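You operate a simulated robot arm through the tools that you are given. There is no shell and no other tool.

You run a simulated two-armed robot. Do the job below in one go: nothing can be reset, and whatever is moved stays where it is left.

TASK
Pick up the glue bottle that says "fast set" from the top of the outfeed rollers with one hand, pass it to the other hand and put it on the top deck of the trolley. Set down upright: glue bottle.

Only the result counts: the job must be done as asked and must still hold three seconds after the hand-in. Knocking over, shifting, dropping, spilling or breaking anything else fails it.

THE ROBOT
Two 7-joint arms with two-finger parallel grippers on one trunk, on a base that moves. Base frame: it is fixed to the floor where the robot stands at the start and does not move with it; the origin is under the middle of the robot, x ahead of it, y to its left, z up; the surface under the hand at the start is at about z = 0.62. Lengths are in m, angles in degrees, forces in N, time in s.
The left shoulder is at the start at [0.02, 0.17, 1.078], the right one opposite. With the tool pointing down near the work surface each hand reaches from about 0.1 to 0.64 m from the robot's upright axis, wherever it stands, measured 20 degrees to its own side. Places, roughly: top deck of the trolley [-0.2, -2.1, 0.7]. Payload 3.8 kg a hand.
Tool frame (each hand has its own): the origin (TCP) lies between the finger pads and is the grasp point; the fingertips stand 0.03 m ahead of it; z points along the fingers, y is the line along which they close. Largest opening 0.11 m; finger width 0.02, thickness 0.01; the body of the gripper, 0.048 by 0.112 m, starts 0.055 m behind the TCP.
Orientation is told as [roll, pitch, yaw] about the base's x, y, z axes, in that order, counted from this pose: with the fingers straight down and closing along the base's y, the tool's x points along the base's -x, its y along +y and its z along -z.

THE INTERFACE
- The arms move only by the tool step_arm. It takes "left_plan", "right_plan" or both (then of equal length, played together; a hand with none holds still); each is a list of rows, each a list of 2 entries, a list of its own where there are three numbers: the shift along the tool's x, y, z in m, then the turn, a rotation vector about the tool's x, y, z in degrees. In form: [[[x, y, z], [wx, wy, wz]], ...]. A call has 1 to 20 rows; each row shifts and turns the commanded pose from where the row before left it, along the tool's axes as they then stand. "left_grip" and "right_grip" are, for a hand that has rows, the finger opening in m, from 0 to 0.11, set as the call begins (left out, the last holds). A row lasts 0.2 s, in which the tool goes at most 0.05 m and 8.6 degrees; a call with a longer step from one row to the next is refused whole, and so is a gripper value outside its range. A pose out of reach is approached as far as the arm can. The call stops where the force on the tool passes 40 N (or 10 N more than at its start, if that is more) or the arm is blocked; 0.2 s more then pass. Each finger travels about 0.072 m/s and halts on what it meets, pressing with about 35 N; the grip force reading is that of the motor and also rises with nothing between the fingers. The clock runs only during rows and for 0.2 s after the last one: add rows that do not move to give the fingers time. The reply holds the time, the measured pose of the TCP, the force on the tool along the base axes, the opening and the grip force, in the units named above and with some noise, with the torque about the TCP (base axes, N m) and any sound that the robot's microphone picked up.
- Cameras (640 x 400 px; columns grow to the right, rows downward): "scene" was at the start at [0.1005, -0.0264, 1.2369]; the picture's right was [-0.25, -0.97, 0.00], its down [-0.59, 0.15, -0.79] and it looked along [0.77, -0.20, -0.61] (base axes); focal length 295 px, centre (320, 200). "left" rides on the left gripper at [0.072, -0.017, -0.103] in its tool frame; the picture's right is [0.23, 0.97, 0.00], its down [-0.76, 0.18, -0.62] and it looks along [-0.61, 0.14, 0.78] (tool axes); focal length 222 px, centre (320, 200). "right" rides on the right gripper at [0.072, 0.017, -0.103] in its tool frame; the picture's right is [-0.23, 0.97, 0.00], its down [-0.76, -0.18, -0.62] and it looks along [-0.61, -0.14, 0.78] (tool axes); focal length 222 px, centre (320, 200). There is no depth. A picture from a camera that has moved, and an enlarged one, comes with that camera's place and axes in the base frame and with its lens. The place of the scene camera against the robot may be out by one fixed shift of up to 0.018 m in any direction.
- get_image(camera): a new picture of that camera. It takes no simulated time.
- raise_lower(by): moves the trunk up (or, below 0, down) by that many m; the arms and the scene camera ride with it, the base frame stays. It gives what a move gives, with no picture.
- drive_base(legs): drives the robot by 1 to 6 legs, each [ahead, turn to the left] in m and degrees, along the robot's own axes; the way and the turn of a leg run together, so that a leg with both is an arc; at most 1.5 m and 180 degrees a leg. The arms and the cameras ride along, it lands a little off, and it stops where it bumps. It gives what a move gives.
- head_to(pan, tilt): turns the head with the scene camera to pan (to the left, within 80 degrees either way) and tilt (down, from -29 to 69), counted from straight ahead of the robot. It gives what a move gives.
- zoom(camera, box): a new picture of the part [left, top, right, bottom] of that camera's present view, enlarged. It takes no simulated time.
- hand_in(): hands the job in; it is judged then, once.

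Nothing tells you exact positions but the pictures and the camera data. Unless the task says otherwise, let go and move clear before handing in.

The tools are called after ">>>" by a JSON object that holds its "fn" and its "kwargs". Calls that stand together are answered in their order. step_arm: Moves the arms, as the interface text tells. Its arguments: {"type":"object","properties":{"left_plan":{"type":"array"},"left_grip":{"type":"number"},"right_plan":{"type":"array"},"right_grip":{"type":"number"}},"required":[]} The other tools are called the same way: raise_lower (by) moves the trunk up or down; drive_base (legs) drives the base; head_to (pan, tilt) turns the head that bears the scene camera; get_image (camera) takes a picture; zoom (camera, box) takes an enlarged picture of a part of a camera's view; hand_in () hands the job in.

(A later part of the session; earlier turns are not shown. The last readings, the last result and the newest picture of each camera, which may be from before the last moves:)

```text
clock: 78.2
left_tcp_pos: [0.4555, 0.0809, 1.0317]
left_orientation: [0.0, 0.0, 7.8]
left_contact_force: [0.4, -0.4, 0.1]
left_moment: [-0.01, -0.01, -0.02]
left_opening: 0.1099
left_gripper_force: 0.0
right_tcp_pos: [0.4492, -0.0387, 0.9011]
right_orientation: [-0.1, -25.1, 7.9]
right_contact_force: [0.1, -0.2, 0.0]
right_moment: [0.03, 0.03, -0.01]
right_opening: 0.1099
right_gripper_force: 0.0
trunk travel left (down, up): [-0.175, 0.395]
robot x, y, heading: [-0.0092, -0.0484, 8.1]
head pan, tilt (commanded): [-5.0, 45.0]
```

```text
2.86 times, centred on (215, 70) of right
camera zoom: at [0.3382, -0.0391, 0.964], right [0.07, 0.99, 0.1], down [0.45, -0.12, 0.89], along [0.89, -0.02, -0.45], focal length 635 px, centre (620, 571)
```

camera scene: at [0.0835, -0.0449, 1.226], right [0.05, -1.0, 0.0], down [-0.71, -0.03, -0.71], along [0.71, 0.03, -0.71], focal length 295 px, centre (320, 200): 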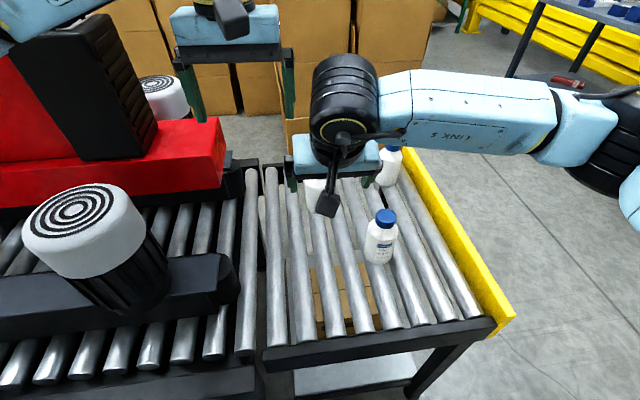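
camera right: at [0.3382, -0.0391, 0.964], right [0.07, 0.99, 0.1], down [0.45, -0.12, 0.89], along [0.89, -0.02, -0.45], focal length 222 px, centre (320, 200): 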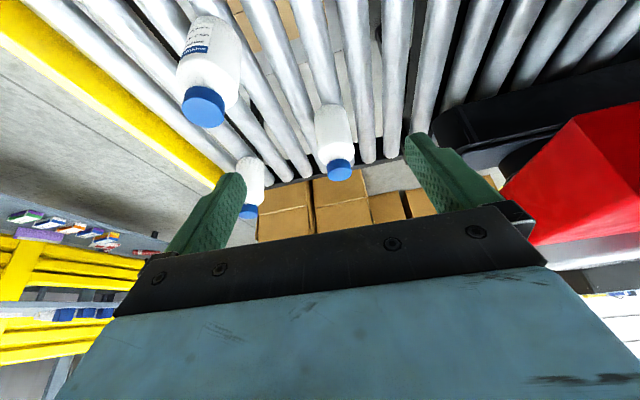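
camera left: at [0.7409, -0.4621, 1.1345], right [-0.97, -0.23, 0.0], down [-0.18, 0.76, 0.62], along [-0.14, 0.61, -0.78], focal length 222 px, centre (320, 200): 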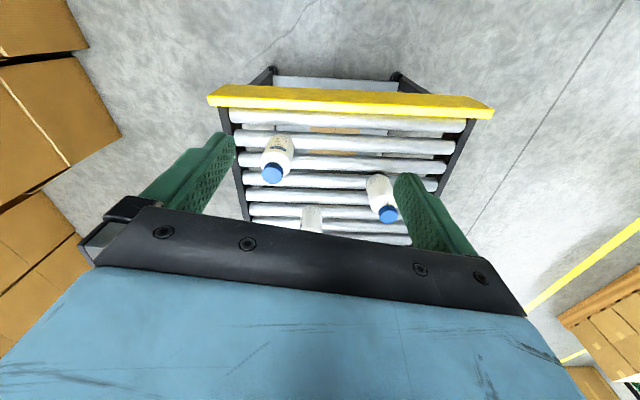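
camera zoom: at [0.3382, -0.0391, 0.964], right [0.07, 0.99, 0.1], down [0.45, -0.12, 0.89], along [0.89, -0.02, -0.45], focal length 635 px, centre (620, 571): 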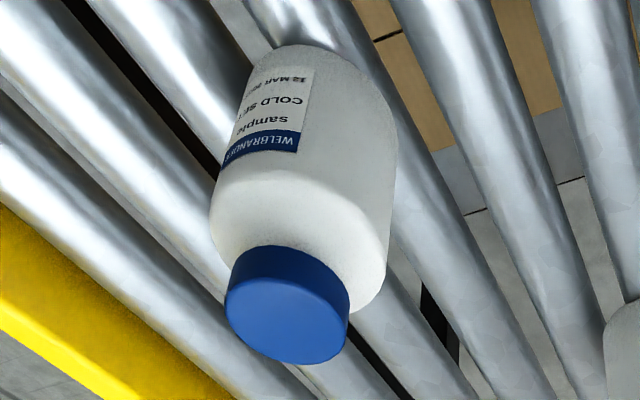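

Triangulating, B sits at about (0.655–0.665, -0.006) with its cap top near z 0.76. I'll tilt the hand to 55° and move to a pre-grasp point behind and above it, then take a second view to fix the distance.

>>> {"fn": "step_arm", "kwargs": {"right_plan": [[[0, 0, 0], [0, -7.5, 0]], [[0, 0, 0], [0, -7.5, 0]], [[0, 0, 0], [0, -7.5, 0]], [[0, 0, 0], [0, -7.5, 0]], [[0.0165, 0.0012, 0.0336], [0, 0, 0]], [[0.0165, 0.0012, 0.0336], [0, 0, 0]], [[0.0165, 0.0012, 0.0336], [0, 0, 0]], [[0.0165, 0.0012, 0.0336], [0, 0, 0]]]}}

>>> {"fn": "get_image", "kwargs": {"camera": "right"}}

>>> {"fn": "get_image", "kwargs": {"camera": "scene"}}

>>> {"fn": "get_image", "kwargs": {"camera": "left"}}

```text
clock: 80.0
left_tcp_pos: [0.4568, 0.0811, 1.0306]
left_orientation: [-0.1, 0.0, 7.7]
left_contact_force: [0.2, -0.5, 0.0]
left_moment: [-0.01, 0.04, 0.02]
left_opening: 0.1101
left_gripper_force: 0.0
right_tcp_pos: [0.5225, -0.0234, 0.7691]
right_orientation: [0.0, -55.0, 8.0]
right_contact_force: [0.7, 0.1, -0.3]
right_moment: [0.0, -0.05, 0.0]
right_opening: 0.1102
right_gripper_force: 0.0
trunk travel left (down, up): [-0.175, 0.395]
robot x, y, heading: [-0.0193, -0.0466, 7.8]
head pan, tilt (commanded): [-5.0, 45.0]
```

```text
taken
camera right: at [0.3942, -0.0261, 0.7703], right [-0.01, 0.98, 0.19], down [-0.05, -0.19, 0.98], along [1.0, 0.0, 0.05], focal length 222 px, centre (320, 200)
```

right: 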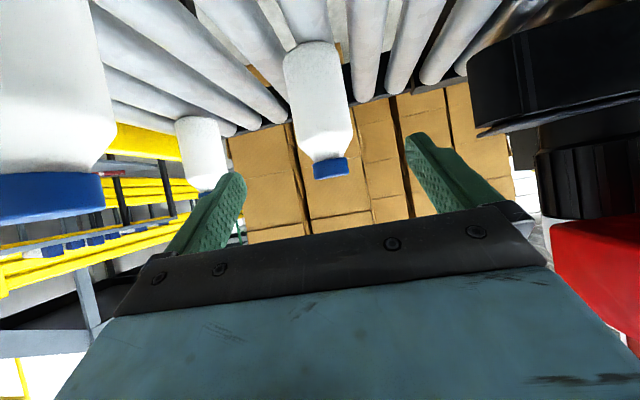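

```text
taken
camera scene: at [0.0837, -0.0445, 1.2259], right [0.05, -1.0, 0.0], down [-0.71, -0.03, -0.71], along [0.71, 0.03, -0.71], focal length 295 px, centre (320, 200)
```

scene: 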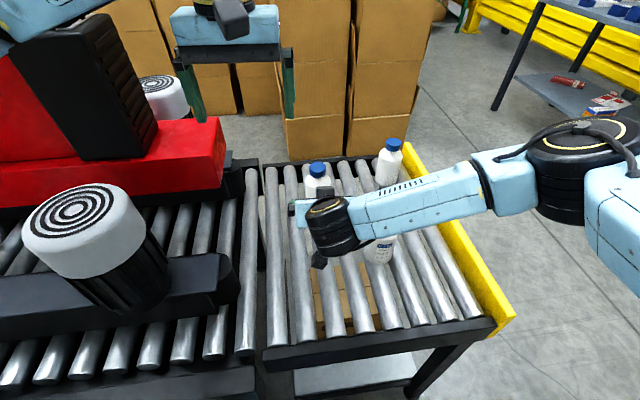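

```text
taken
camera left: at [0.3864, 0.0544, 1.1344], right [-0.36, 0.93, 0.0], down [0.73, 0.28, 0.62], along [0.58, 0.22, -0.78], focal length 222 px, centre (320, 200)
```

left: 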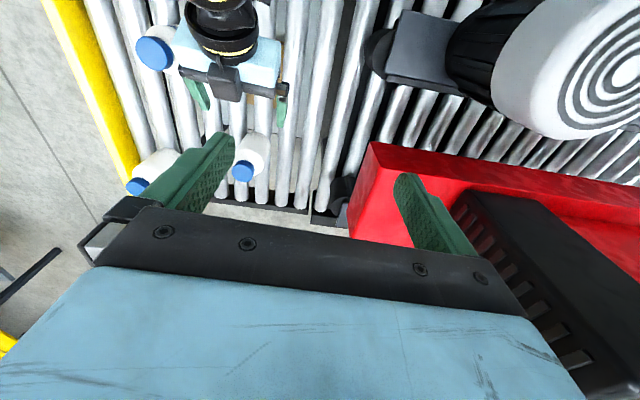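

The forearm passes over the "COLD SET" bottle, so as it lowers it might touch it. I'll raise the trunk by 0.08 so the arm comes in straighter and higher, return to the pre-grasp height, and check.

>>> {"fn": "raise_lower", "kwargs": {"by": 0.08}}

>>> {"fn": "step_arm", "kwargs": {"right_plan": [[[0.0164, 0, 0.0115], [0, 0, 0]], [[0.0164, 0, 0.0115], [0, 0, 0]], [[0.0164, 0, 0.0115], [0, 0, 0]], [[0.0164, 0, 0.0115], [0, 0, 0]]]}}

>>> {"fn": "get_image", "kwargs": {"camera": "scene"}}

>>> {"fn": "get_image", "kwargs": {"camera": "right"}}

>>> {"fn": "get_image", "kwargs": {"camera": "left"}}

```text
clock: 81.2
left_tcp_pos: [0.4563, 0.0808, 1.1108]
left_orientation: [0.0, 0.0, 7.7]
left_contact_force: [-0.6, -0.9, 0.0]
left_moment: [0.0, 0.0, 0.05]
left_opening: 0.1099
left_gripper_force: 0.0
right_tcp_pos: [0.5208, -0.0247, 0.8493]
right_orientation: [0.0, -55.0, 7.9]
right_contact_force: [-0.4, 0.0, 0.2]
right_moment: [0.03, -0.03, 0.02]
right_opening: 0.1098
right_gripper_force: 0.0
trunk travel left (down, up): [-0.255, 0.315]
robot x, y, heading: [-0.015, -0.045, 7.6]
head pan, tilt (commanded): [-5.0, 45.0]
```

```text
clock: 82.2
left_tcp_pos: [0.4563, 0.0815, 1.1116]
left_orientation: [0.0, 0.0, 7.7]
left_contact_force: [0.5, 0.5, 0.0]
left_moment: [0.03, 0.01, 0.0]
left_opening: 0.11
left_gripper_force: 0.0
right_tcp_pos: [0.5213, -0.0242, 0.7692]
right_orientation: [0.1, -55.0, 7.9]
right_contact_force: [0.2, 0.3, -0.3]
right_moment: [-0.02, 0.0, 0.04]
right_opening: 0.11
right_gripper_force: 0.1
trunk travel left (down, up): [-0.255, 0.315]
robot x, y, heading: [-0.0154, -0.0441, 8.1]
head pan, tilt (commanded): [-5.0, 45.0]
```

```text
taken
camera scene: at [0.0836, -0.0447, 1.306], right [0.05, -1.0, 0.0], down [-0.71, -0.03, -0.71], along [0.71, 0.03, -0.71], focal length 295 px, centre (320, 200)
```

scene: 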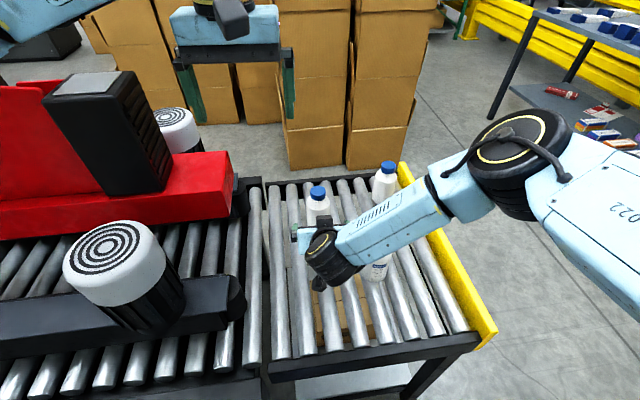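

```text
taken
camera right: at [0.393, -0.026, 0.7698], right [0.0, 0.98, 0.19], down [-0.05, -0.19, 0.98], along [1.0, 0.0, 0.05], focal length 222 px, centre (320, 200)
```

right: 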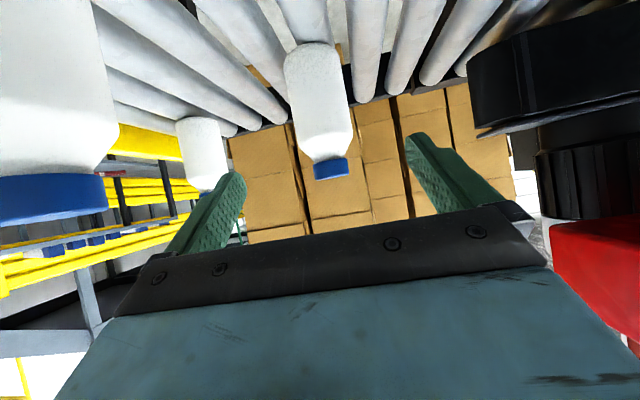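

```text
taken
camera left: at [0.3863, 0.0542, 1.2145], right [-0.36, 0.93, 0.0], down [0.73, 0.28, 0.62], along [0.58, 0.22, -0.78], focal length 222 px, centre (320, 200)
```

left: 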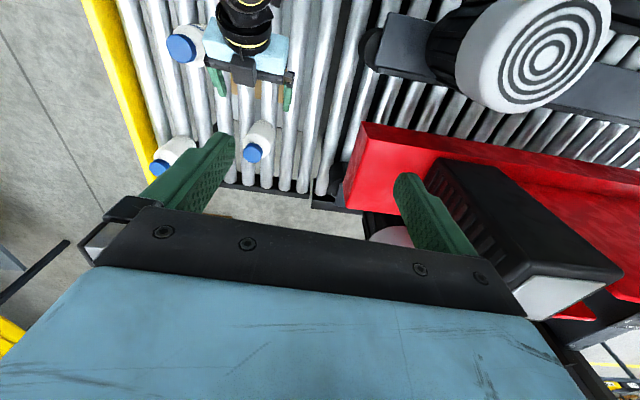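

With the trunk raised the forearm now slopes up steeply and stays clear of "COLD SET". I'll zoom on B from here to triangulate its exact place.

>>> {"fn": "zoom", "kwargs": {"camera": "right", "box": [270, 30, 380, 190]}}

```text
2.50 times, centred on (325, 110) of right
camera zoom: at [0.393, -0.026, 0.7698], right [0.0, 0.98, 0.19], down [-0.05, -0.19, 0.98], along [1.0, 0.0, 0.05], focal length 555 px, centre (308, 425)
```

zoom: 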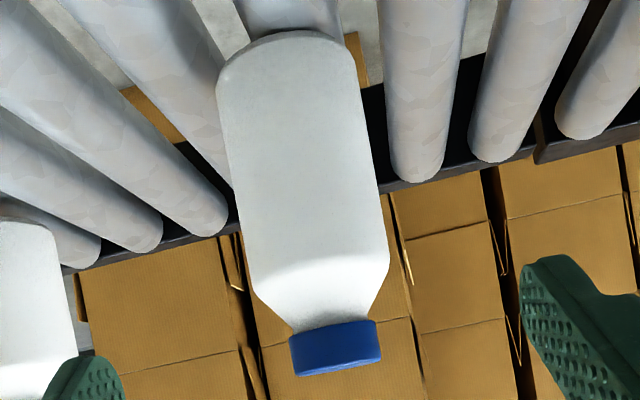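

B is fixed at about (0.657, -0.0075), base z ≈ 0.62, cap top z ≈ 0.76. I'll advance along the tool axis most of the way and check before closing in.

>>> {"fn": "step_arm", "kwargs": {"right_plan": [[[-0.0012, -0.0003, 0.0314], [0, 0, 0]], [[-0.0012, -0.0003, 0.0314], [0, 0, 0]], [[-0.0012, -0.0003, 0.0314], [0, 0, 0]]], "right_grip": 0.11}}

>>> {"fn": "get_image", "kwargs": {"camera": "right"}}

>>> {"fn": "get_image", "kwargs": {"camera": "scene"}}

>>> {"fn": "get_image", "kwargs": {"camera": "left"}}

```text
clock: 83.0
left_tcp_pos: [0.4559, 0.0803, 1.1111]
left_orientation: [0.0, 0.1, 7.7]
left_contact_force: [-1.1, -0.8, -0.4]
left_moment: [0.02, -0.03, -0.02]
left_opening: 0.11
left_gripper_force: 0.1
right_tcp_pos: [0.5982, -0.0124, 0.7181]
right_orientation: [-0.1, -54.9, 8.0]
right_contact_force: [-0.9, 0.0, -0.1]
right_moment: [0.01, 0.02, 0.04]
right_opening: 0.1099
right_gripper_force: 0.0
trunk travel left (down, up): [-0.255, 0.315]
robot x, y, heading: [-0.014, -0.0498, 8.0]
head pan, tilt (commanded): [-5.0, 45.0]
```

```text
taken
camera right: at [0.4714, -0.0144, 0.7191], right [-0.01, 0.98, 0.19], down [-0.05, -0.19, 0.98], along [1.0, 0.0, 0.05], focal length 222 px, centre (320, 200)
```

right: 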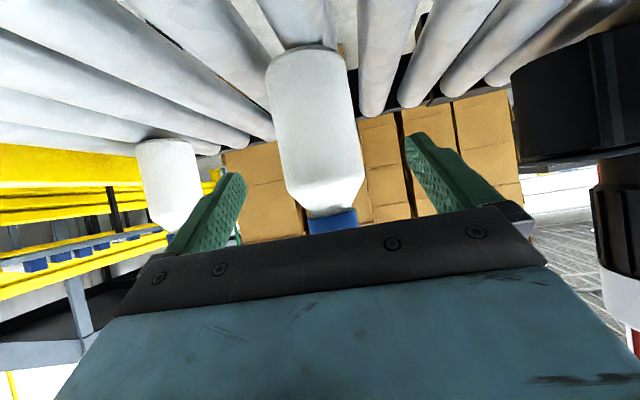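

```text
taken
camera scene: at [0.0838, -0.0446, 1.3059], right [0.05, -1.0, 0.0], down [-0.71, -0.03, -0.71], along [0.71, 0.03, -0.71], focal length 295 px, centre (320, 200)
```

scene: 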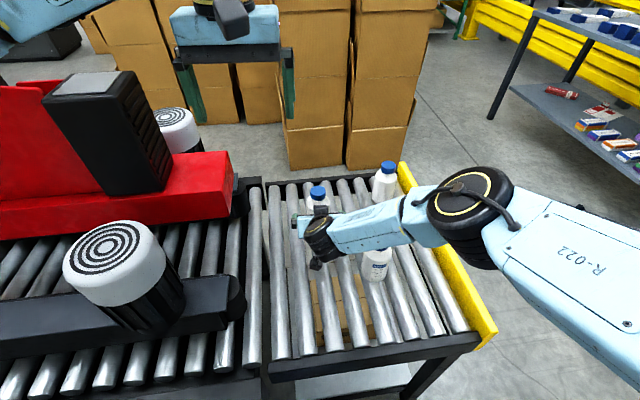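

```text
taken
camera left: at [0.3864, 0.0543, 1.2144], right [-0.36, 0.93, 0.0], down [0.73, 0.28, 0.62], along [0.58, 0.22, -0.78], focal length 222 px, centre (320, 200)
```

left: 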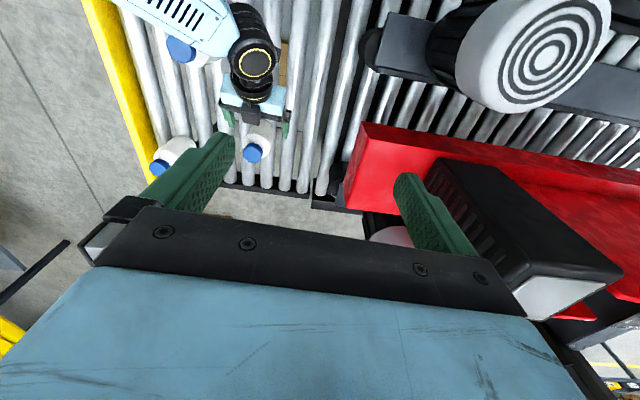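

The bottle is centred between the open fingers and the forearm clears the neighbours. I'll advance the last 6 cm and check again.

>>> {"fn": "step_arm", "kwargs": {"right_plan": [[[-0.001, -0.0008, 0.0213], [0, 0, 0]], [[-0.001, -0.0008, 0.0213], [0, 0, 0]], [[-0.001, -0.0008, 0.0213], [0, 0, 0]], [[0, 0, 0], [0, 0, 0]]], "right_grip": 0.11}}

>>> {"fn": "get_image", "kwargs": {"camera": "right"}}

>>> {"fn": "get_image", "kwargs": {"camera": "scene"}}

```text
clock: 84.0
left_tcp_pos: [0.4554, 0.0809, 1.111]
left_orientation: [-0.1, 0.0, 7.7]
left_contact_force: [0.6, 0.7, 0.2]
left_moment: [0.01, 0.0, 0.0]
left_opening: 0.1103
left_gripper_force: 0.1
right_tcp_pos: [0.6392, -0.0068, 0.6971]
right_orientation: [0.0, -54.9, 7.9]
right_contact_force: [0.4, -0.6, -0.6]
right_moment: [0.0, -0.02, -0.02]
right_opening: 0.11
right_gripper_force: 0.1
right hand out of reach, approached as far as the arm can: row 3
trunk travel left (down, up): [-0.255, 0.315]
robot x, y, heading: [-0.0145, -0.046, 7.8]
head pan, tilt (commanded): [-5.0, 45.0]
```

```text
taken
camera right: at [0.5109, -0.0093, 0.6984], right [-0.01, 0.98, 0.19], down [-0.05, -0.19, 0.98], along [1.0, 0.0, 0.05], focal length 222 px, centre (320, 200)
```

right: 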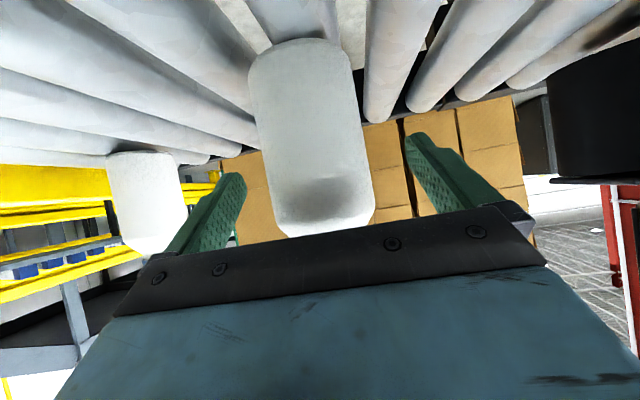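

```text
taken
camera scene: at [0.0834, -0.0447, 1.306], right [0.05, -1.0, 0.0], down [-0.71, -0.03, -0.71], along [0.71, 0.03, -0.71], focal length 295 px, centre (320, 200)
```

scene: 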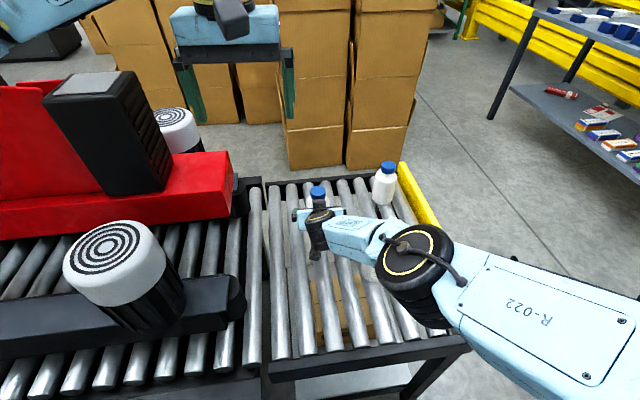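

The last row was out of reach with the trunk this high: the TCP is 2 cm short. I'll back the hand off a little, lower the trunk by 0.045, and then go in horizontally.

>>> {"fn": "step_arm", "kwargs": {"right_plan": [[[0, 0, -0.0215], [0, 0, 0]], [[0, 0, -0.0215], [0, 0, 0]], [[0, 0, -0.0215], [0, 0, 0]]]}}

>>> {"fn": "raise_lower", "kwargs": {"by": -0.045}}

>>> {"fn": "get_image", "kwargs": {"camera": "right"}}

>>> {"fn": "get_image", "kwargs": {"camera": "scene"}}

```text
clock: 84.8
left_tcp_pos: [0.4549, 0.0804, 1.1105]
left_orientation: [0.1, 0.0, 7.6]
left_contact_force: [0.0, 0.0, 0.5]
left_moment: [0.01, -0.01, 0.02]
left_opening: 0.1098
left_gripper_force: 0.1
right_tcp_pos: [0.5879, -0.0144, 0.7345]
right_orientation: [-0.1, -55.0, 7.9]
right_contact_force: [-0.2, 0.6, 1.4]
right_moment: [0.02, 0.0, 0.0]
right_opening: 0.1102
right_gripper_force: 0.1
trunk travel left (down, up): [-0.255, 0.315]
robot x, y, heading: [-0.0147, -0.0464, 7.9]
head pan, tilt (commanded): [-5.0, 45.0]
```

```text
clock: 85.7
left_tcp_pos: [0.4552, 0.0806, 1.0658]
left_orientation: [0.0, 0.0, 7.6]
left_contact_force: [-0.3, -0.3, -0.4]
left_moment: [0.01, 0.0, 0.03]
left_opening: 0.11
left_gripper_force: 0.0
right_tcp_pos: [0.5879, -0.0157, 0.689]
right_orientation: [0.0, -54.9, 7.9]
right_contact_force: [0.5, 0.2, 0.7]
right_moment: [-0.04, -0.04, 0.01]
right_opening: 0.1098
right_gripper_force: 0.1
trunk travel left (down, up): [-0.21, 0.36]
robot x, y, heading: [-0.0143, -0.0488, 7.7]
head pan, tilt (commanded): [-5.0, 45.0]
```

```text
taken
camera right: at [0.4598, -0.0169, 0.6909], right [0.0, 0.98, 0.19], down [-0.05, -0.19, 0.98], along [1.0, 0.0, 0.05], focal length 222 px, centre (320, 200)
```

right: 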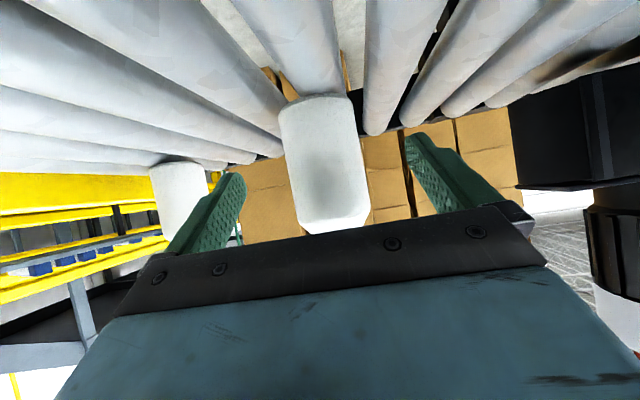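

```text
taken
camera scene: at [0.0834, -0.0449, 1.261], right [0.05, -1.0, 0.0], down [-0.71, -0.03, -0.71], along [0.71, 0.03, -0.71], focal length 295 px, centre (320, 200)
```

scene: 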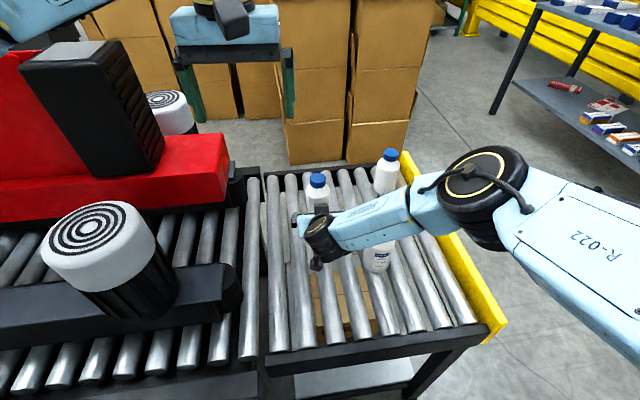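

Clear all round. Now I'll go in horizontally to put the TCP at the bottle's axis.

>>> {"fn": "step_arm", "kwargs": {"right_plan": [[[-0.011, -0.0002, 0.0186], [0, 0, 0]], [[-0.011, -0.0002, 0.0186], [0, 0, 0]], [[-0.011, -0.0002, 0.0186], [0, 0, 0]], [[0, 0, 0], [0, 0, 0]]], "right_grip": 0.11}}

>>> {"fn": "get_image", "kwargs": {"camera": "right"}}

>>> {"fn": "get_image", "kwargs": {"camera": "scene"}}

>>> {"fn": "get_image", "kwargs": {"camera": "left"}}

```text
clock: 86.7
left_tcp_pos: [0.4561, 0.0796, 1.0663]
left_orientation: [0.0, 0.1, 7.7]
left_contact_force: [-0.7, -0.1, 0.0]
left_moment: [0.01, 0.02, -0.04]
left_opening: 0.11
left_gripper_force: 0.1
right_tcp_pos: [0.6525, -0.0058, 0.6826]
right_orientation: [0.1, -54.9, 8.0]
right_contact_force: [0.5, -0.4, 0.1]
right_moment: [0.02, 0.0, -0.01]
right_opening: 0.1102
right_gripper_force: 0.1
trunk travel left (down, up): [-0.21, 0.36]
robot x, y, heading: [-0.0167, -0.0436, 7.9]
head pan, tilt (commanded): [-5.0, 45.0]
```

```text
taken
camera right: at [0.5251, -0.0079, 0.6847], right [-0.01, 0.98, 0.19], down [-0.05, -0.19, 0.98], along [1.0, 0.0, 0.05], focal length 222 px, centre (320, 200)
```

right: 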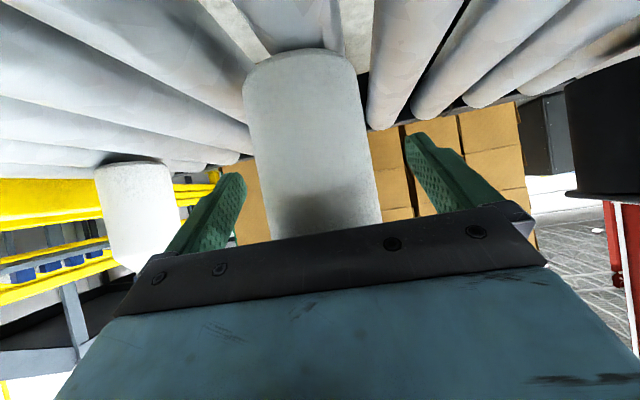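

```text
taken
camera scene: at [0.0836, -0.045, 1.261], right [0.05, -1.0, 0.0], down [-0.71, -0.03, -0.71], along [0.71, 0.03, -0.71], focal length 295 px, centre (320, 200)
```

scene: 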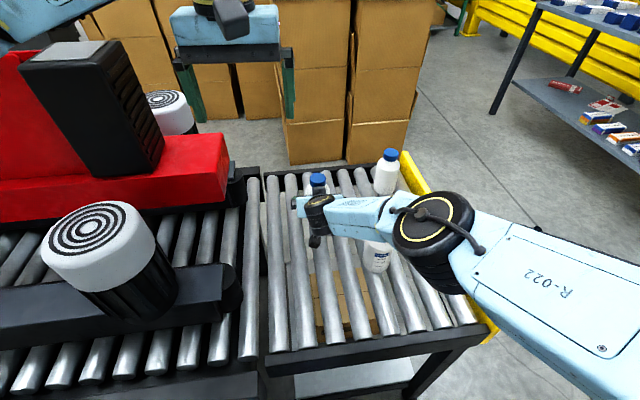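

```text
taken
camera left: at [0.3863, 0.0539, 1.1695], right [-0.36, 0.93, 0.0], down [0.73, 0.28, 0.62], along [0.58, 0.22, -0.78], focal length 222 px, centre (320, 200)
```

left: 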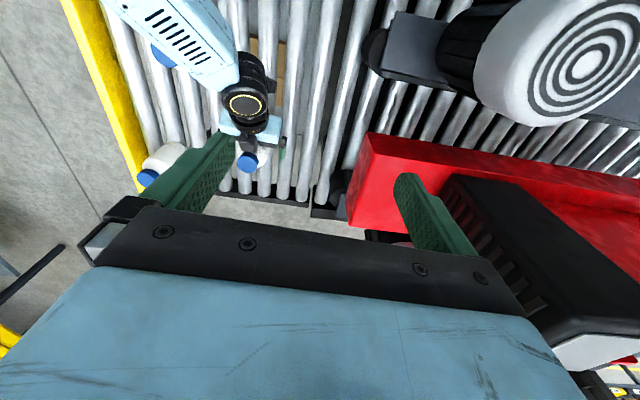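

The bottle is centred between the fingers with the TCP on its axis. Closing the right gripper.

>>> {"fn": "step_arm", "kwargs": {"right_plan": [[[0, 0, 0], [0, 0, 0]], [[0, 0, 0], [0, 0, 0]], [[0, 0, 0], [0, 0, 0]], [[0, 0, 0], [0, 0, 0]], [[0, 0, 0], [0, 0, 0]]], "right_grip": 0.0}}

>>> {"fn": "get_image", "kwargs": {"camera": "right"}}

```text
clock: 87.9
left_tcp_pos: [0.4556, 0.0807, 1.0659]
left_orientation: [0.0, 0.0, 7.7]
left_contact_force: [0.0, -0.4, 0.7]
left_moment: [-0.01, -0.01, 0.01]
left_opening: 0.11
left_gripper_force: 0.1
right_tcp_pos: [0.6539, -0.0064, 0.6841]
right_orientation: [0.0, -55.0, 7.9]
right_contact_force: [-0.7, -0.3, -0.1]
right_moment: [-0.03, -0.01, -0.01]
right_opening: 0.0643
right_gripper_force: 34.6
trunk travel left (down, up): [-0.21, 0.36]
robot x, y, heading: [-0.0123, -0.0501, 7.7]
head pan, tilt (commanded): [-5.0, 45.0]
```

```text
taken
camera right: at [0.5252, -0.008, 0.6848], right [0.0, 0.98, 0.19], down [-0.05, -0.19, 0.98], along [1.0, 0.0, 0.05], focal length 222 px, centre (320, 200)
```

right: 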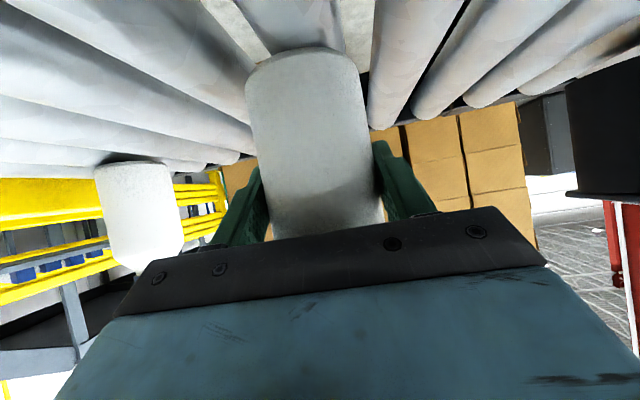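

Gripped at 0.064 m opening with full force. I'll lift straight up, slowly at first.

>>> {"fn": "step_arm", "kwargs": {"right_plan": [[[-0.0123, 0, -0.0086], [0, 0, 0]], [[-0.0123, 0, -0.0086], [0, 0, 0]], [[-0.0246, 0, -0.0172], [0, 0, 0]], [[-0.0246, 0, -0.0172], [0, 0, 0]], [[-0.0246, 0, -0.0172], [0, 0, 0]], [[-0.0246, 0, -0.0172], [0, 0, 0]]]}}

>>> {"fn": "get_image", "kwargs": {"camera": "scene"}}

>>> {"fn": "get_image", "kwargs": {"camera": "right"}}

>>> {"fn": "get_image", "kwargs": {"camera": "left"}}

```text
clock: 89.3
left_tcp_pos: [0.4558, 0.0812, 1.0658]
left_orientation: [0.0, 0.0, 7.8]
left_contact_force: [0.5, -0.1, -0.5]
left_moment: [-0.03, 0.02, 0.0]
left_opening: 0.11
left_gripper_force: 0.0
right_tcp_pos: [0.6515, -0.0054, 0.8336]
right_orientation: [0.0, -54.9, 7.9]
right_contact_force: [-0.1, -0.2, -3.7]
right_moment: [0.01, 0.0, 0.0]
right_opening: 0.0644
right_gripper_force: 35.1
trunk travel left (down, up): [-0.21, 0.36]
robot x, y, heading: [-0.0131, -0.0459, 7.7]
head pan, tilt (commanded): [-5.0, 45.0]
```

```text
taken
camera scene: at [0.0837, -0.0449, 1.261], right [0.05, -1.0, 0.0], down [-0.71, -0.03, -0.71], along [0.71, 0.03, -0.71], focal length 295 px, centre (320, 200)
```

scene: 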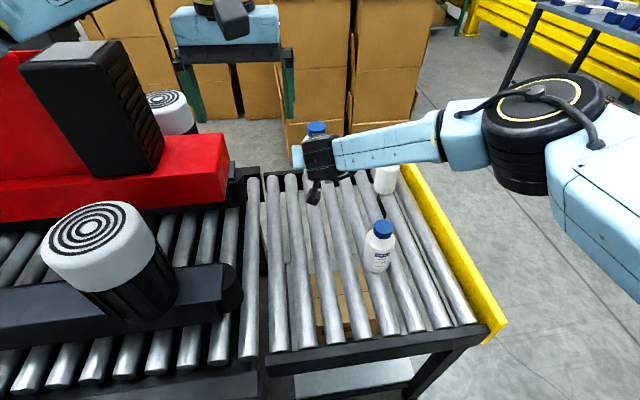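

```text
taken
camera right: at [0.5235, -0.0074, 0.835], right [-0.01, 0.98, 0.19], down [-0.05, -0.19, 0.98], along [1.0, 0.0, 0.05], focal length 222 px, centre (320, 200)
```

right: 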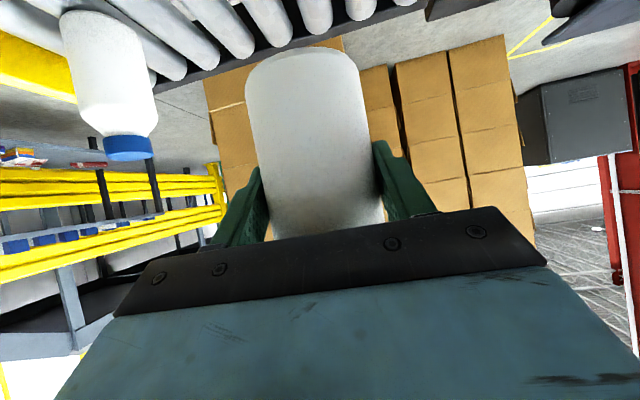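

```text
taken
camera left: at [0.3863, 0.054, 1.1695], right [-0.36, 0.93, 0.0], down [0.73, 0.28, 0.62], along [0.58, 0.22, -0.78], focal length 222 px, centre (320, 200)
```

left: 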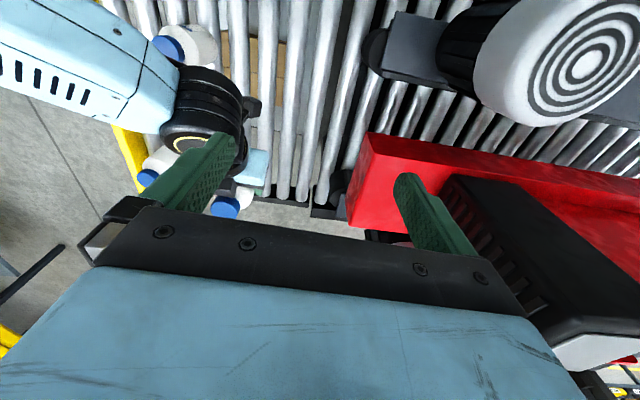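

Lifted cleanly (about 0.38 kg on the hand), and the other two bottles are untouched. I'll lift a little more and back the base away from the conveyor for a free handover space.

>>> {"fn": "step_arm", "kwargs": {"right_plan": [[[-0.0246, 0, -0.0172], [0, 0, 0]], [[-0.0246, 0, -0.0172], [0, 0, 0]], [[-0.0123, 0, -0.0086], [0, 0, 0]]]}}

>>> {"fn": "drive_base", "kwargs": {"legs": [[-0.4, 0]]}}

>>> {"fn": "get_image", "kwargs": {"camera": "scene"}}

>>> {"fn": "get_image", "kwargs": {"camera": "right"}}

```text
clock: 90.1
left_tcp_pos: [0.457, 0.0807, 1.0653]
left_orientation: [0.0, 0.0, 7.7]
left_contact_force: [1.2, 1.0, 1.0]
left_moment: [-0.03, 0.0, 0.01]
left_opening: 0.1102
left_gripper_force: 0.1
right_tcp_pos: [0.6529, -0.005, 0.9111]
right_orientation: [-0.1, -55.0, 8.0]
right_contact_force: [-0.4, -0.2, -4.0]
right_moment: [0.01, 0.01, -0.02]
right_opening: 0.0646
right_gripper_force: 34.7
trunk travel left (down, up): [-0.21, 0.36]
robot x, y, heading: [-0.0147, -0.0443, 7.7]
head pan, tilt (commanded): [-5.0, 45.0]
```

```text
clock: 92.6
left_tcp_pos: [0.0556, 0.028, 1.0663]
left_orientation: [0.0, -0.1, 7.9]
left_contact_force: [-0.7, 0.4, 0.5]
left_moment: [0.0, -0.03, 0.01]
left_opening: 0.11
left_gripper_force: 0.0
right_tcp_pos: [0.2533, -0.058, 0.9105]
right_orientation: [0.0, -55.0, 8.1]
right_contact_force: [-1.2, 0.2, -3.8]
right_moment: [0.0, 0.04, 0.01]
right_opening: 0.0647
right_gripper_force: 34.7
trunk travel left (down, up): [-0.21, 0.36]
robot x, y, heading: [-0.4127, -0.1029, 8.1]
head pan, tilt (commanded): [-5.0, 45.0]
```

```text
taken
camera scene: at [-0.3158, -0.0999, 1.261], right [0.05, -1.0, 0.0], down [-0.71, -0.04, -0.71], along [0.71, 0.04, -0.71], focal length 295 px, centre (320, 200)
```

scene: 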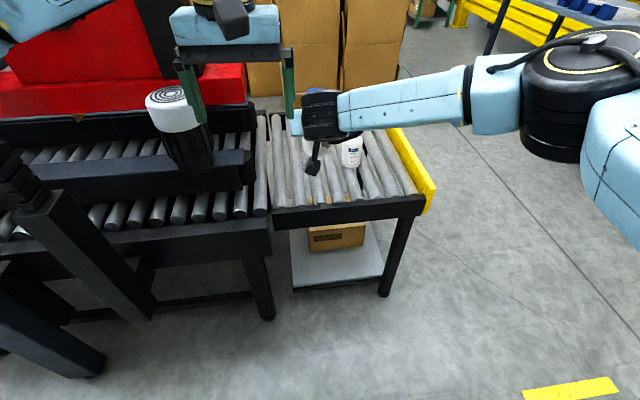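

```text
taken
camera right: at [0.1255, -0.0606, 0.9116], right [-0.01, 0.98, 0.19], down [-0.05, -0.19, 0.98], along [1.0, 0.0, 0.05], focal length 222 px, centre (320, 200)
```

right: 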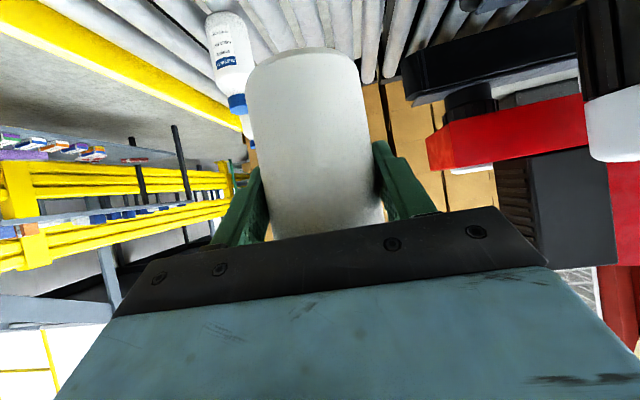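

The base is clear of the conveyor with the bottle held upright in the right hand. I'll bring the bottle in front of the chest at z ≈ 0.86 and the left hand vertically above it for the handover.

>>> {"fn": "step_arm", "kwargs": {"right_plan": [[[0.0272, 0.0059, -0.0214], [0, 0, 0]], [[0.0272, 0.0059, -0.0214], [0, 0, 0]], [[0.0272, 0.0059, -0.0214], [0, 0, 0]], [[0.0272, 0.0059, -0.0214], [0, 0, 0]], [[0.0272, 0.0059, -0.0214], [0, 0, 0]], [[0, 0, 0], [0, 0, 0]]], "left_plan": [[[-0.0044, -0.0168, -0.0088], [0, 0, 0]], [[-0.0044, -0.0168, -0.0088], [0, 0, 0]], [[-0.0044, -0.0168, -0.0088], [0, 0, 0]], [[-0.0044, -0.0168, -0.0088], [0, 0, 0]], [[-0.0044, -0.0168, -0.0088], [0, 0, 0]], [[0, 0, 0], [0, 0, 0]]]}}

>>> {"fn": "get_image", "kwargs": {"camera": "scene"}}

>>> {"fn": "get_image", "kwargs": {"camera": "left"}}

>>> {"fn": "get_image", "kwargs": {"camera": "right"}}

```text
clock: 94.0
left_tcp_pos: [0.0889, -0.0521, 1.1101]
left_orientation: [0.0, 0.1, 7.9]
left_contact_force: [0.3, -0.1, 0.4]
left_moment: [0.01, 0.02, -0.04]
left_opening: 0.1098
left_gripper_force: 0.1
right_tcp_pos: [0.0836, -0.0522, 0.8599]
right_orientation: [-0.1, -54.9, 8.1]
right_contact_force: [0.3, 0.1, -3.4]
right_moment: [0.02, 0.01, 0.0]
right_opening: 0.0645
right_gripper_force: 34.9
trunk travel left (down, up): [-0.21, 0.36]
robot x, y, heading: [-0.4152, -0.1011, 7.8]
head pan, tilt (commanded): [-5.0, 45.0]
```

```text
taken
camera scene: at [-0.3152, -0.0996, 1.2609], right [0.05, -1.0, 0.0], down [-0.71, -0.04, -0.71], along [0.71, 0.04, -0.71], focal length 295 px, centre (320, 200)
```

scene: 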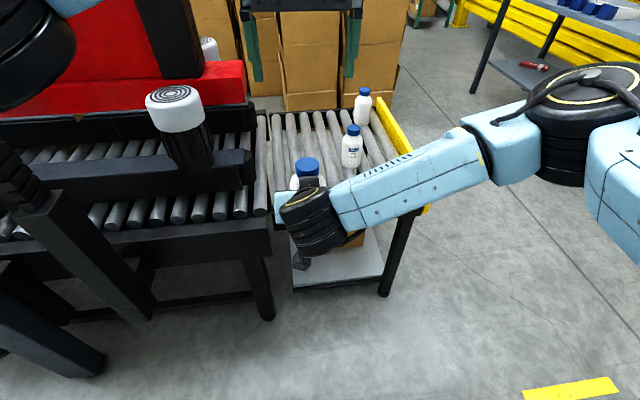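

```text
taken
camera left: at [0.0194, -0.0791, 1.2145], right [-0.36, 0.93, 0.0], down [0.73, 0.28, 0.62], along [0.58, 0.22, -0.78], focal length 222 px, centre (320, 200)
```

left: 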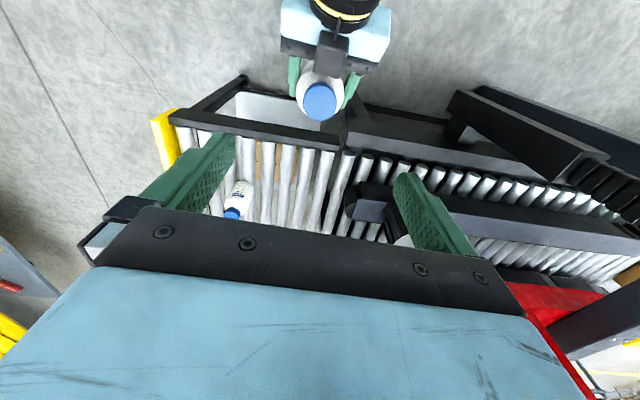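

```text
taken
camera right: at [-0.044, -0.0549, 0.8616], right [-0.01, 0.98, 0.19], down [-0.05, -0.19, 0.98], along [1.0, 0.0, 0.05], focal length 222 px, centre (320, 200)
```

right: 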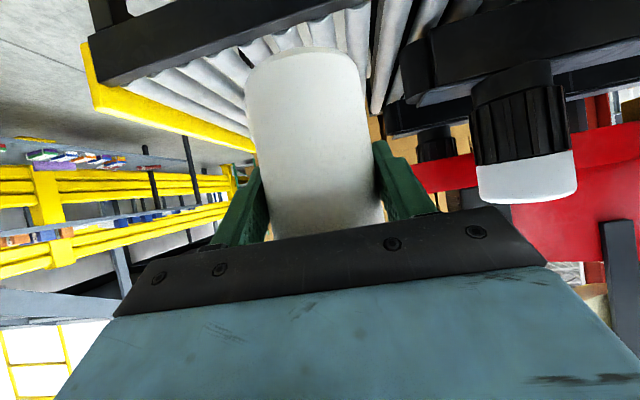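

The left hand is above the bottle. There's a dark block on the upper side of the right gripper near the cap; I'll zoom in to see the clearance.

>>> {"fn": "zoom", "kwargs": {"camera": "left", "box": [260, 0, 410, 130]}}

>>> {"fn": "zoom", "kwargs": {"camera": "scene", "box": [240, 130, 400, 290]}}

```text
3.08 times, centred on (335, 65) of left
camera zoom: at [0.0194, -0.0791, 1.2145], right [-0.36, 0.93, 0.0], down [0.73, 0.28, 0.62], along [0.58, 0.22, -0.78], focal length 684 px, centre (274, 615)
```

zoom: 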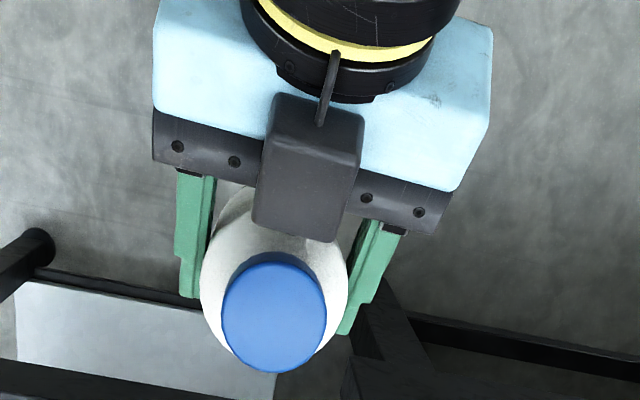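

```text
2.50 times, centred on (320, 210) of scene
camera zoom: at [-0.3152, -0.0996, 1.2609], right [0.05, -1.0, 0.0], down [-0.71, -0.04, -0.71], along [0.71, 0.04, -0.71], focal length 736 px, centre (320, 175)
```

zoom: 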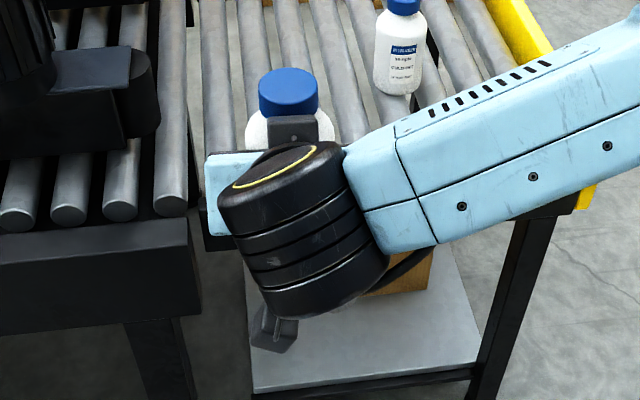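

The cap is directly under the left TCP (within about 1 mm), and the right gripper's side block sits beside the cap but outside the left fingers' path. I'll lower the left hand open to just above the cap and check.

>>> {"fn": "step_arm", "kwargs": {"left_plan": [[[0, 0, 0.03], [0, 0, 0]], [[0, 0, 0.03], [0, 0, 0]], [[0, 0, 0.03], [0, 0, 0]], [[0, 0, 0.03], [0, 0, 0]], [[0, 0, 0], [0, 0, 0]]], "left_grip": 0.11}}

>>> {"fn": "get_image", "kwargs": {"camera": "left"}}

>>> {"fn": "get_image", "kwargs": {"camera": "scene"}}

>>> {"fn": "get_image", "kwargs": {"camera": "right"}}

```text
clock: 95.2
left_tcp_pos: [0.089, -0.0521, 0.9912]
left_orientation: [0.0, 0.0, 7.9]
left_contact_force: [0.6, -0.6, 0.5]
left_moment: [0.03, -0.01, -0.01]
left_opening: 0.1097
left_gripper_force: 0.0
right_tcp_pos: [0.0838, -0.0529, 0.8606]
right_orientation: [0.1, -54.7, 8.2]
right_contact_force: [-0.8, -0.8, -4.3]
right_moment: [-0.03, 0.04, -0.04]
right_opening: 0.0646
right_gripper_force: 35.5
trunk travel left (down, up): [-0.21, 0.36]
robot x, y, heading: [-0.4137, -0.1015, 7.6]
head pan, tilt (commanded): [-5.0, 45.0]
```

```text
taken
camera left: at [0.0201, -0.0804, 1.0946], right [-0.36, 0.93, 0.0], down [0.73, 0.28, 0.62], along [0.58, 0.22, -0.78], focal length 222 px, centre (320, 200)
```

left: 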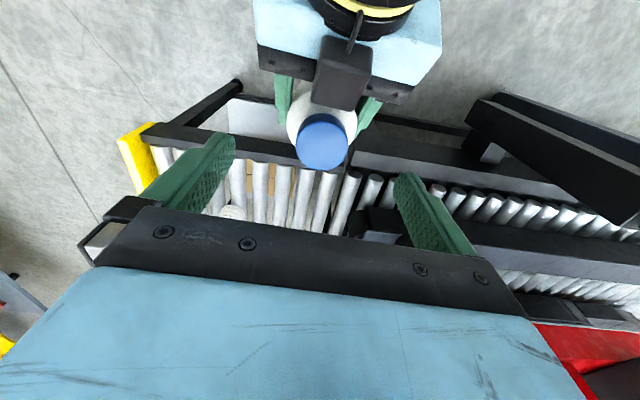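

```text
taken
camera scene: at [-0.3154, -0.0999, 1.261], right [0.05, -1.0, 0.0], down [-0.71, -0.04, -0.71], along [0.71, 0.04, -0.71], focal length 295 px, centre (320, 200)
```

scene: 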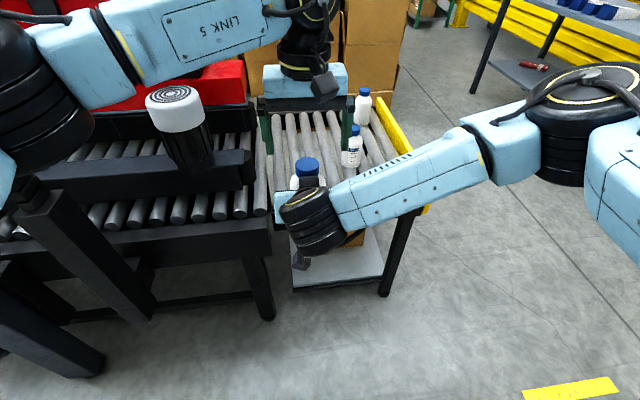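

```text
taken
camera right: at [-0.0439, -0.055, 0.8618], right [-0.01, 0.98, 0.19], down [-0.05, -0.19, 0.98], along [1.0, 0.0, 0.05], focal length 222 px, centre (320, 200)
```

right: 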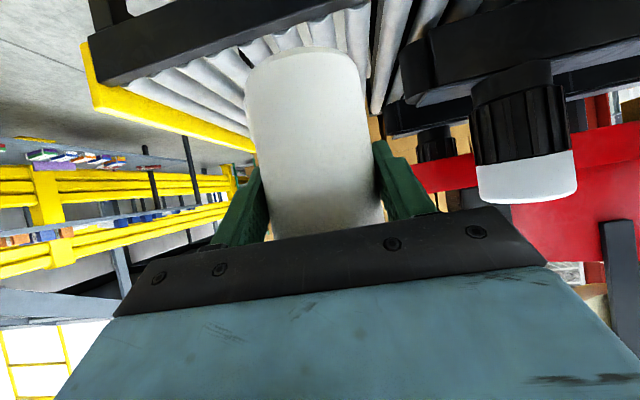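

The cap sits between the open left fingers. I'll zoom in to check centring and height before the final descent.

>>> {"fn": "zoom", "kwargs": {"camera": "left", "box": [230, 60, 410, 200]}}

>>> {"fn": "zoom", "kwargs": {"camera": "scene", "box": [240, 50, 400, 210]}}

```text
2.86 times, centred on (320, 130) of left
camera zoom: at [0.0201, -0.0804, 1.0946], right [-0.36, 0.93, 0.0], down [0.73, 0.28, 0.62], along [0.58, 0.22, -0.78], focal length 635 px, centre (320, 400)
```

zoom: 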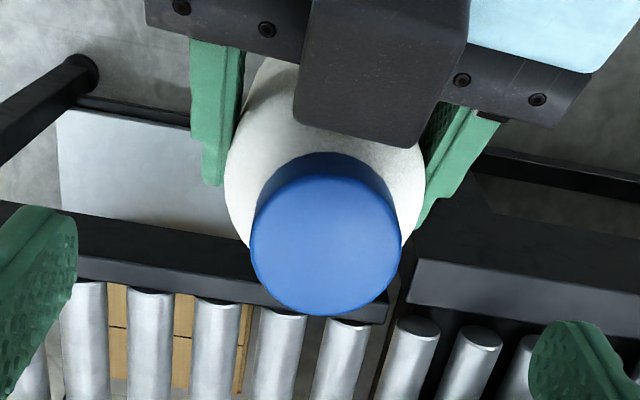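

```text
2.50 times, centred on (320, 130) of scene
camera zoom: at [-0.3154, -0.0999, 1.261], right [0.05, -1.0, 0.0], down [-0.71, -0.04, -0.71], along [0.71, 0.04, -0.71], focal length 736 px, centre (320, 375)
```

zoom: 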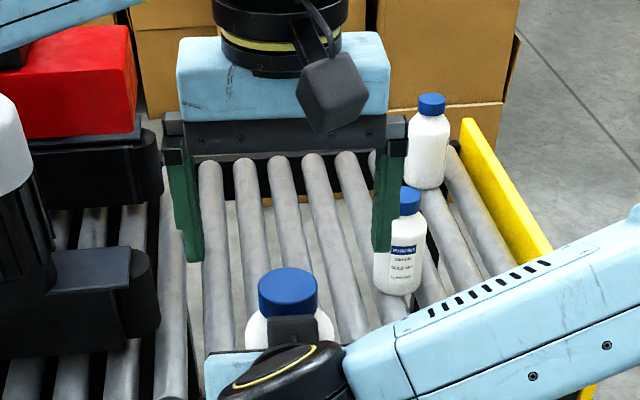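

The cap is centred within 2 mm and its top is at z ≈ 0.936. I'll lower the left hand the last 4.6 cm so the fingertips flank the cap, still open.

>>> {"fn": "step_arm", "kwargs": {"left_plan": [[[0, 0, 0.0115], [0, 0, 0]], [[0, 0, 0.0115], [0, 0, 0]], [[0, 0, 0.0115], [0, 0, 0]], [[0, 0, 0.0115], [0, 0, 0]], [[0, 0, 0], [0, 0, 0]]], "left_grip": 0.11}}

>>> {"fn": "zoom", "kwargs": {"camera": "left", "box": [200, 40, 440, 240]}}

>>> {"fn": "zoom", "kwargs": {"camera": "scene", "box": [220, 50, 420, 250]}}

```text
clock: 96.4
left_tcp_pos: [0.0889, -0.0544, 0.9447]
left_orientation: [0.1, 0.0, 8.0]
left_contact_force: [-0.4, 0.1, 0.1]
left_moment: [0.03, 0.0, -0.01]
left_opening: 0.11
left_gripper_force: 0.1
right_tcp_pos: [0.0844, -0.0528, 0.8605]
right_orientation: [0.0, -54.8, 8.1]
right_contact_force: [0.2, 0.3, -4.2]
right_moment: [0.01, 0.02, 0.0]
right_opening: 0.0647
right_gripper_force: 35.4
trunk travel left (down, up): [-0.21, 0.36]
robot x, y, heading: [-0.4111, -0.1015, 8.2]
head pan, tilt (commanded): [-5.0, 45.0]
```

```text
2.00 times, centred on (320, 140) of left
camera zoom: at [0.0202, -0.0807, 1.0478], right [-0.36, 0.93, 0.0], down [0.73, 0.28, 0.62], along [0.58, 0.22, -0.78], focal length 444 px, centre (320, 320)
```

zoom: 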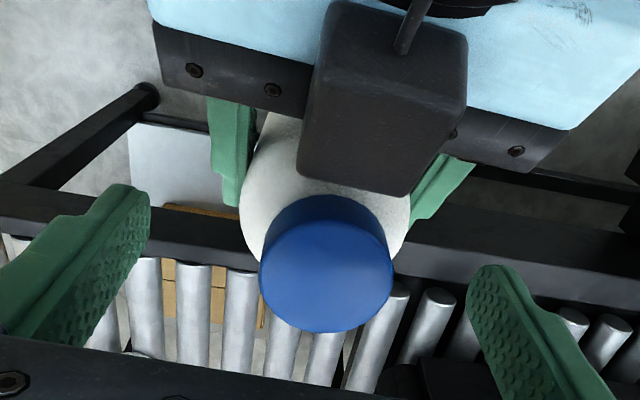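

```text
2.00 times, centred on (320, 150) of scene
camera zoom: at [-0.3153, -0.0998, 1.2609], right [0.05, -1.0, 0.0], down [-0.71, -0.04, -0.71], along [0.71, 0.04, -0.71], focal length 589 px, centre (320, 300)
```

zoom: 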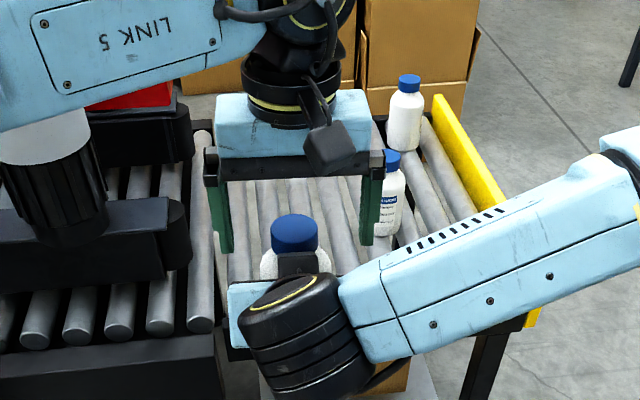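

The fingers flank the cap with good clearance to the other hand. Closing the left gripper on the cap.

>>> {"fn": "step_arm", "kwargs": {"left_plan": [[[0, 0, 0], [0, 0, 0]], [[0, 0, 0], [0, 0, 0]], [[0, 0, 0], [0, 0, 0]], [[0, 0, 0], [0, 0, 0]], [[0, 0, 0], [0, 0, 0]]], "left_grip": 0.0}}

>>> {"fn": "zoom", "kwargs": {"camera": "left", "box": [200, 40, 440, 240]}}

>>> {"fn": "zoom", "kwargs": {"camera": "scene", "box": [220, 50, 420, 250]}}

```text
clock: 97.6
left_tcp_pos: [0.0903, -0.0524, 0.9445]
left_orientation: [0.3, -0.1, 8.2]
left_contact_force: [-0.1, 10.6, 0.3]
left_moment: [0.38, -0.05, 0.05]
left_opening: 0.0409
left_gripper_force: 34.9
right_tcp_pos: [0.0841, -0.0535, 0.8611]
right_orientation: [-0.1, -54.9, 8.0]
right_contact_force: [0.7, -10.8, -1.8]
right_moment: [0.5, 0.03, -0.12]
right_opening: 0.0645
right_gripper_force: 34.8
trunk travel left (down, up): [-0.21, 0.36]
robot x, y, heading: [-0.4149, -0.1035, 8.0]
head pan, tilt (commanded): [-5.0, 45.0]
```

```text
2.00 times, centred on (320, 140) of left
camera zoom: at [0.0206, -0.0799, 1.0476], right [-0.36, 0.93, 0.0], down [0.73, 0.28, 0.62], along [0.58, 0.23, -0.78], focal length 444 px, centre (320, 320)
```

zoom: 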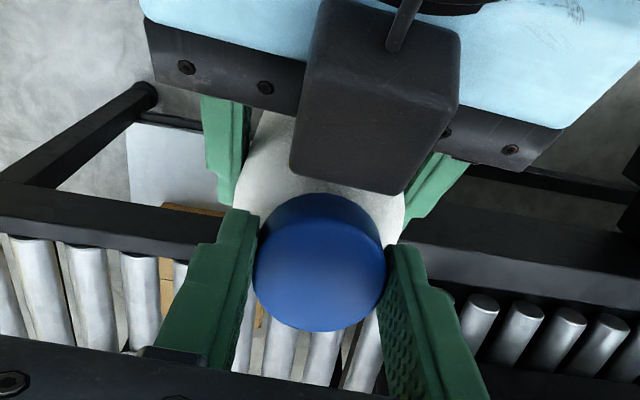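

```text
2.00 times, centred on (320, 150) of scene
camera zoom: at [-0.3153, -0.0998, 1.2609], right [0.05, -1.0, 0.0], down [-0.71, -0.04, -0.71], along [0.71, 0.04, -0.71], focal length 589 px, centre (320, 300)
```

zoom: 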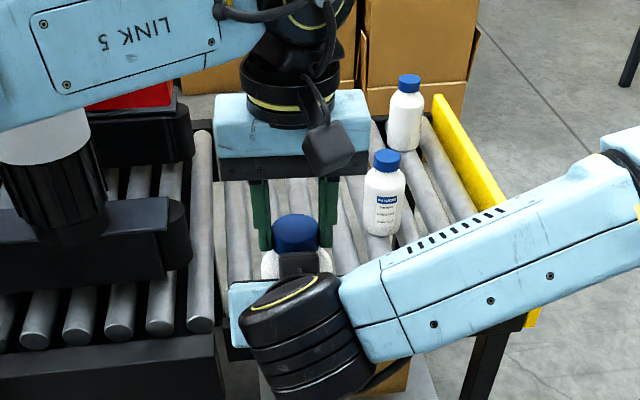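

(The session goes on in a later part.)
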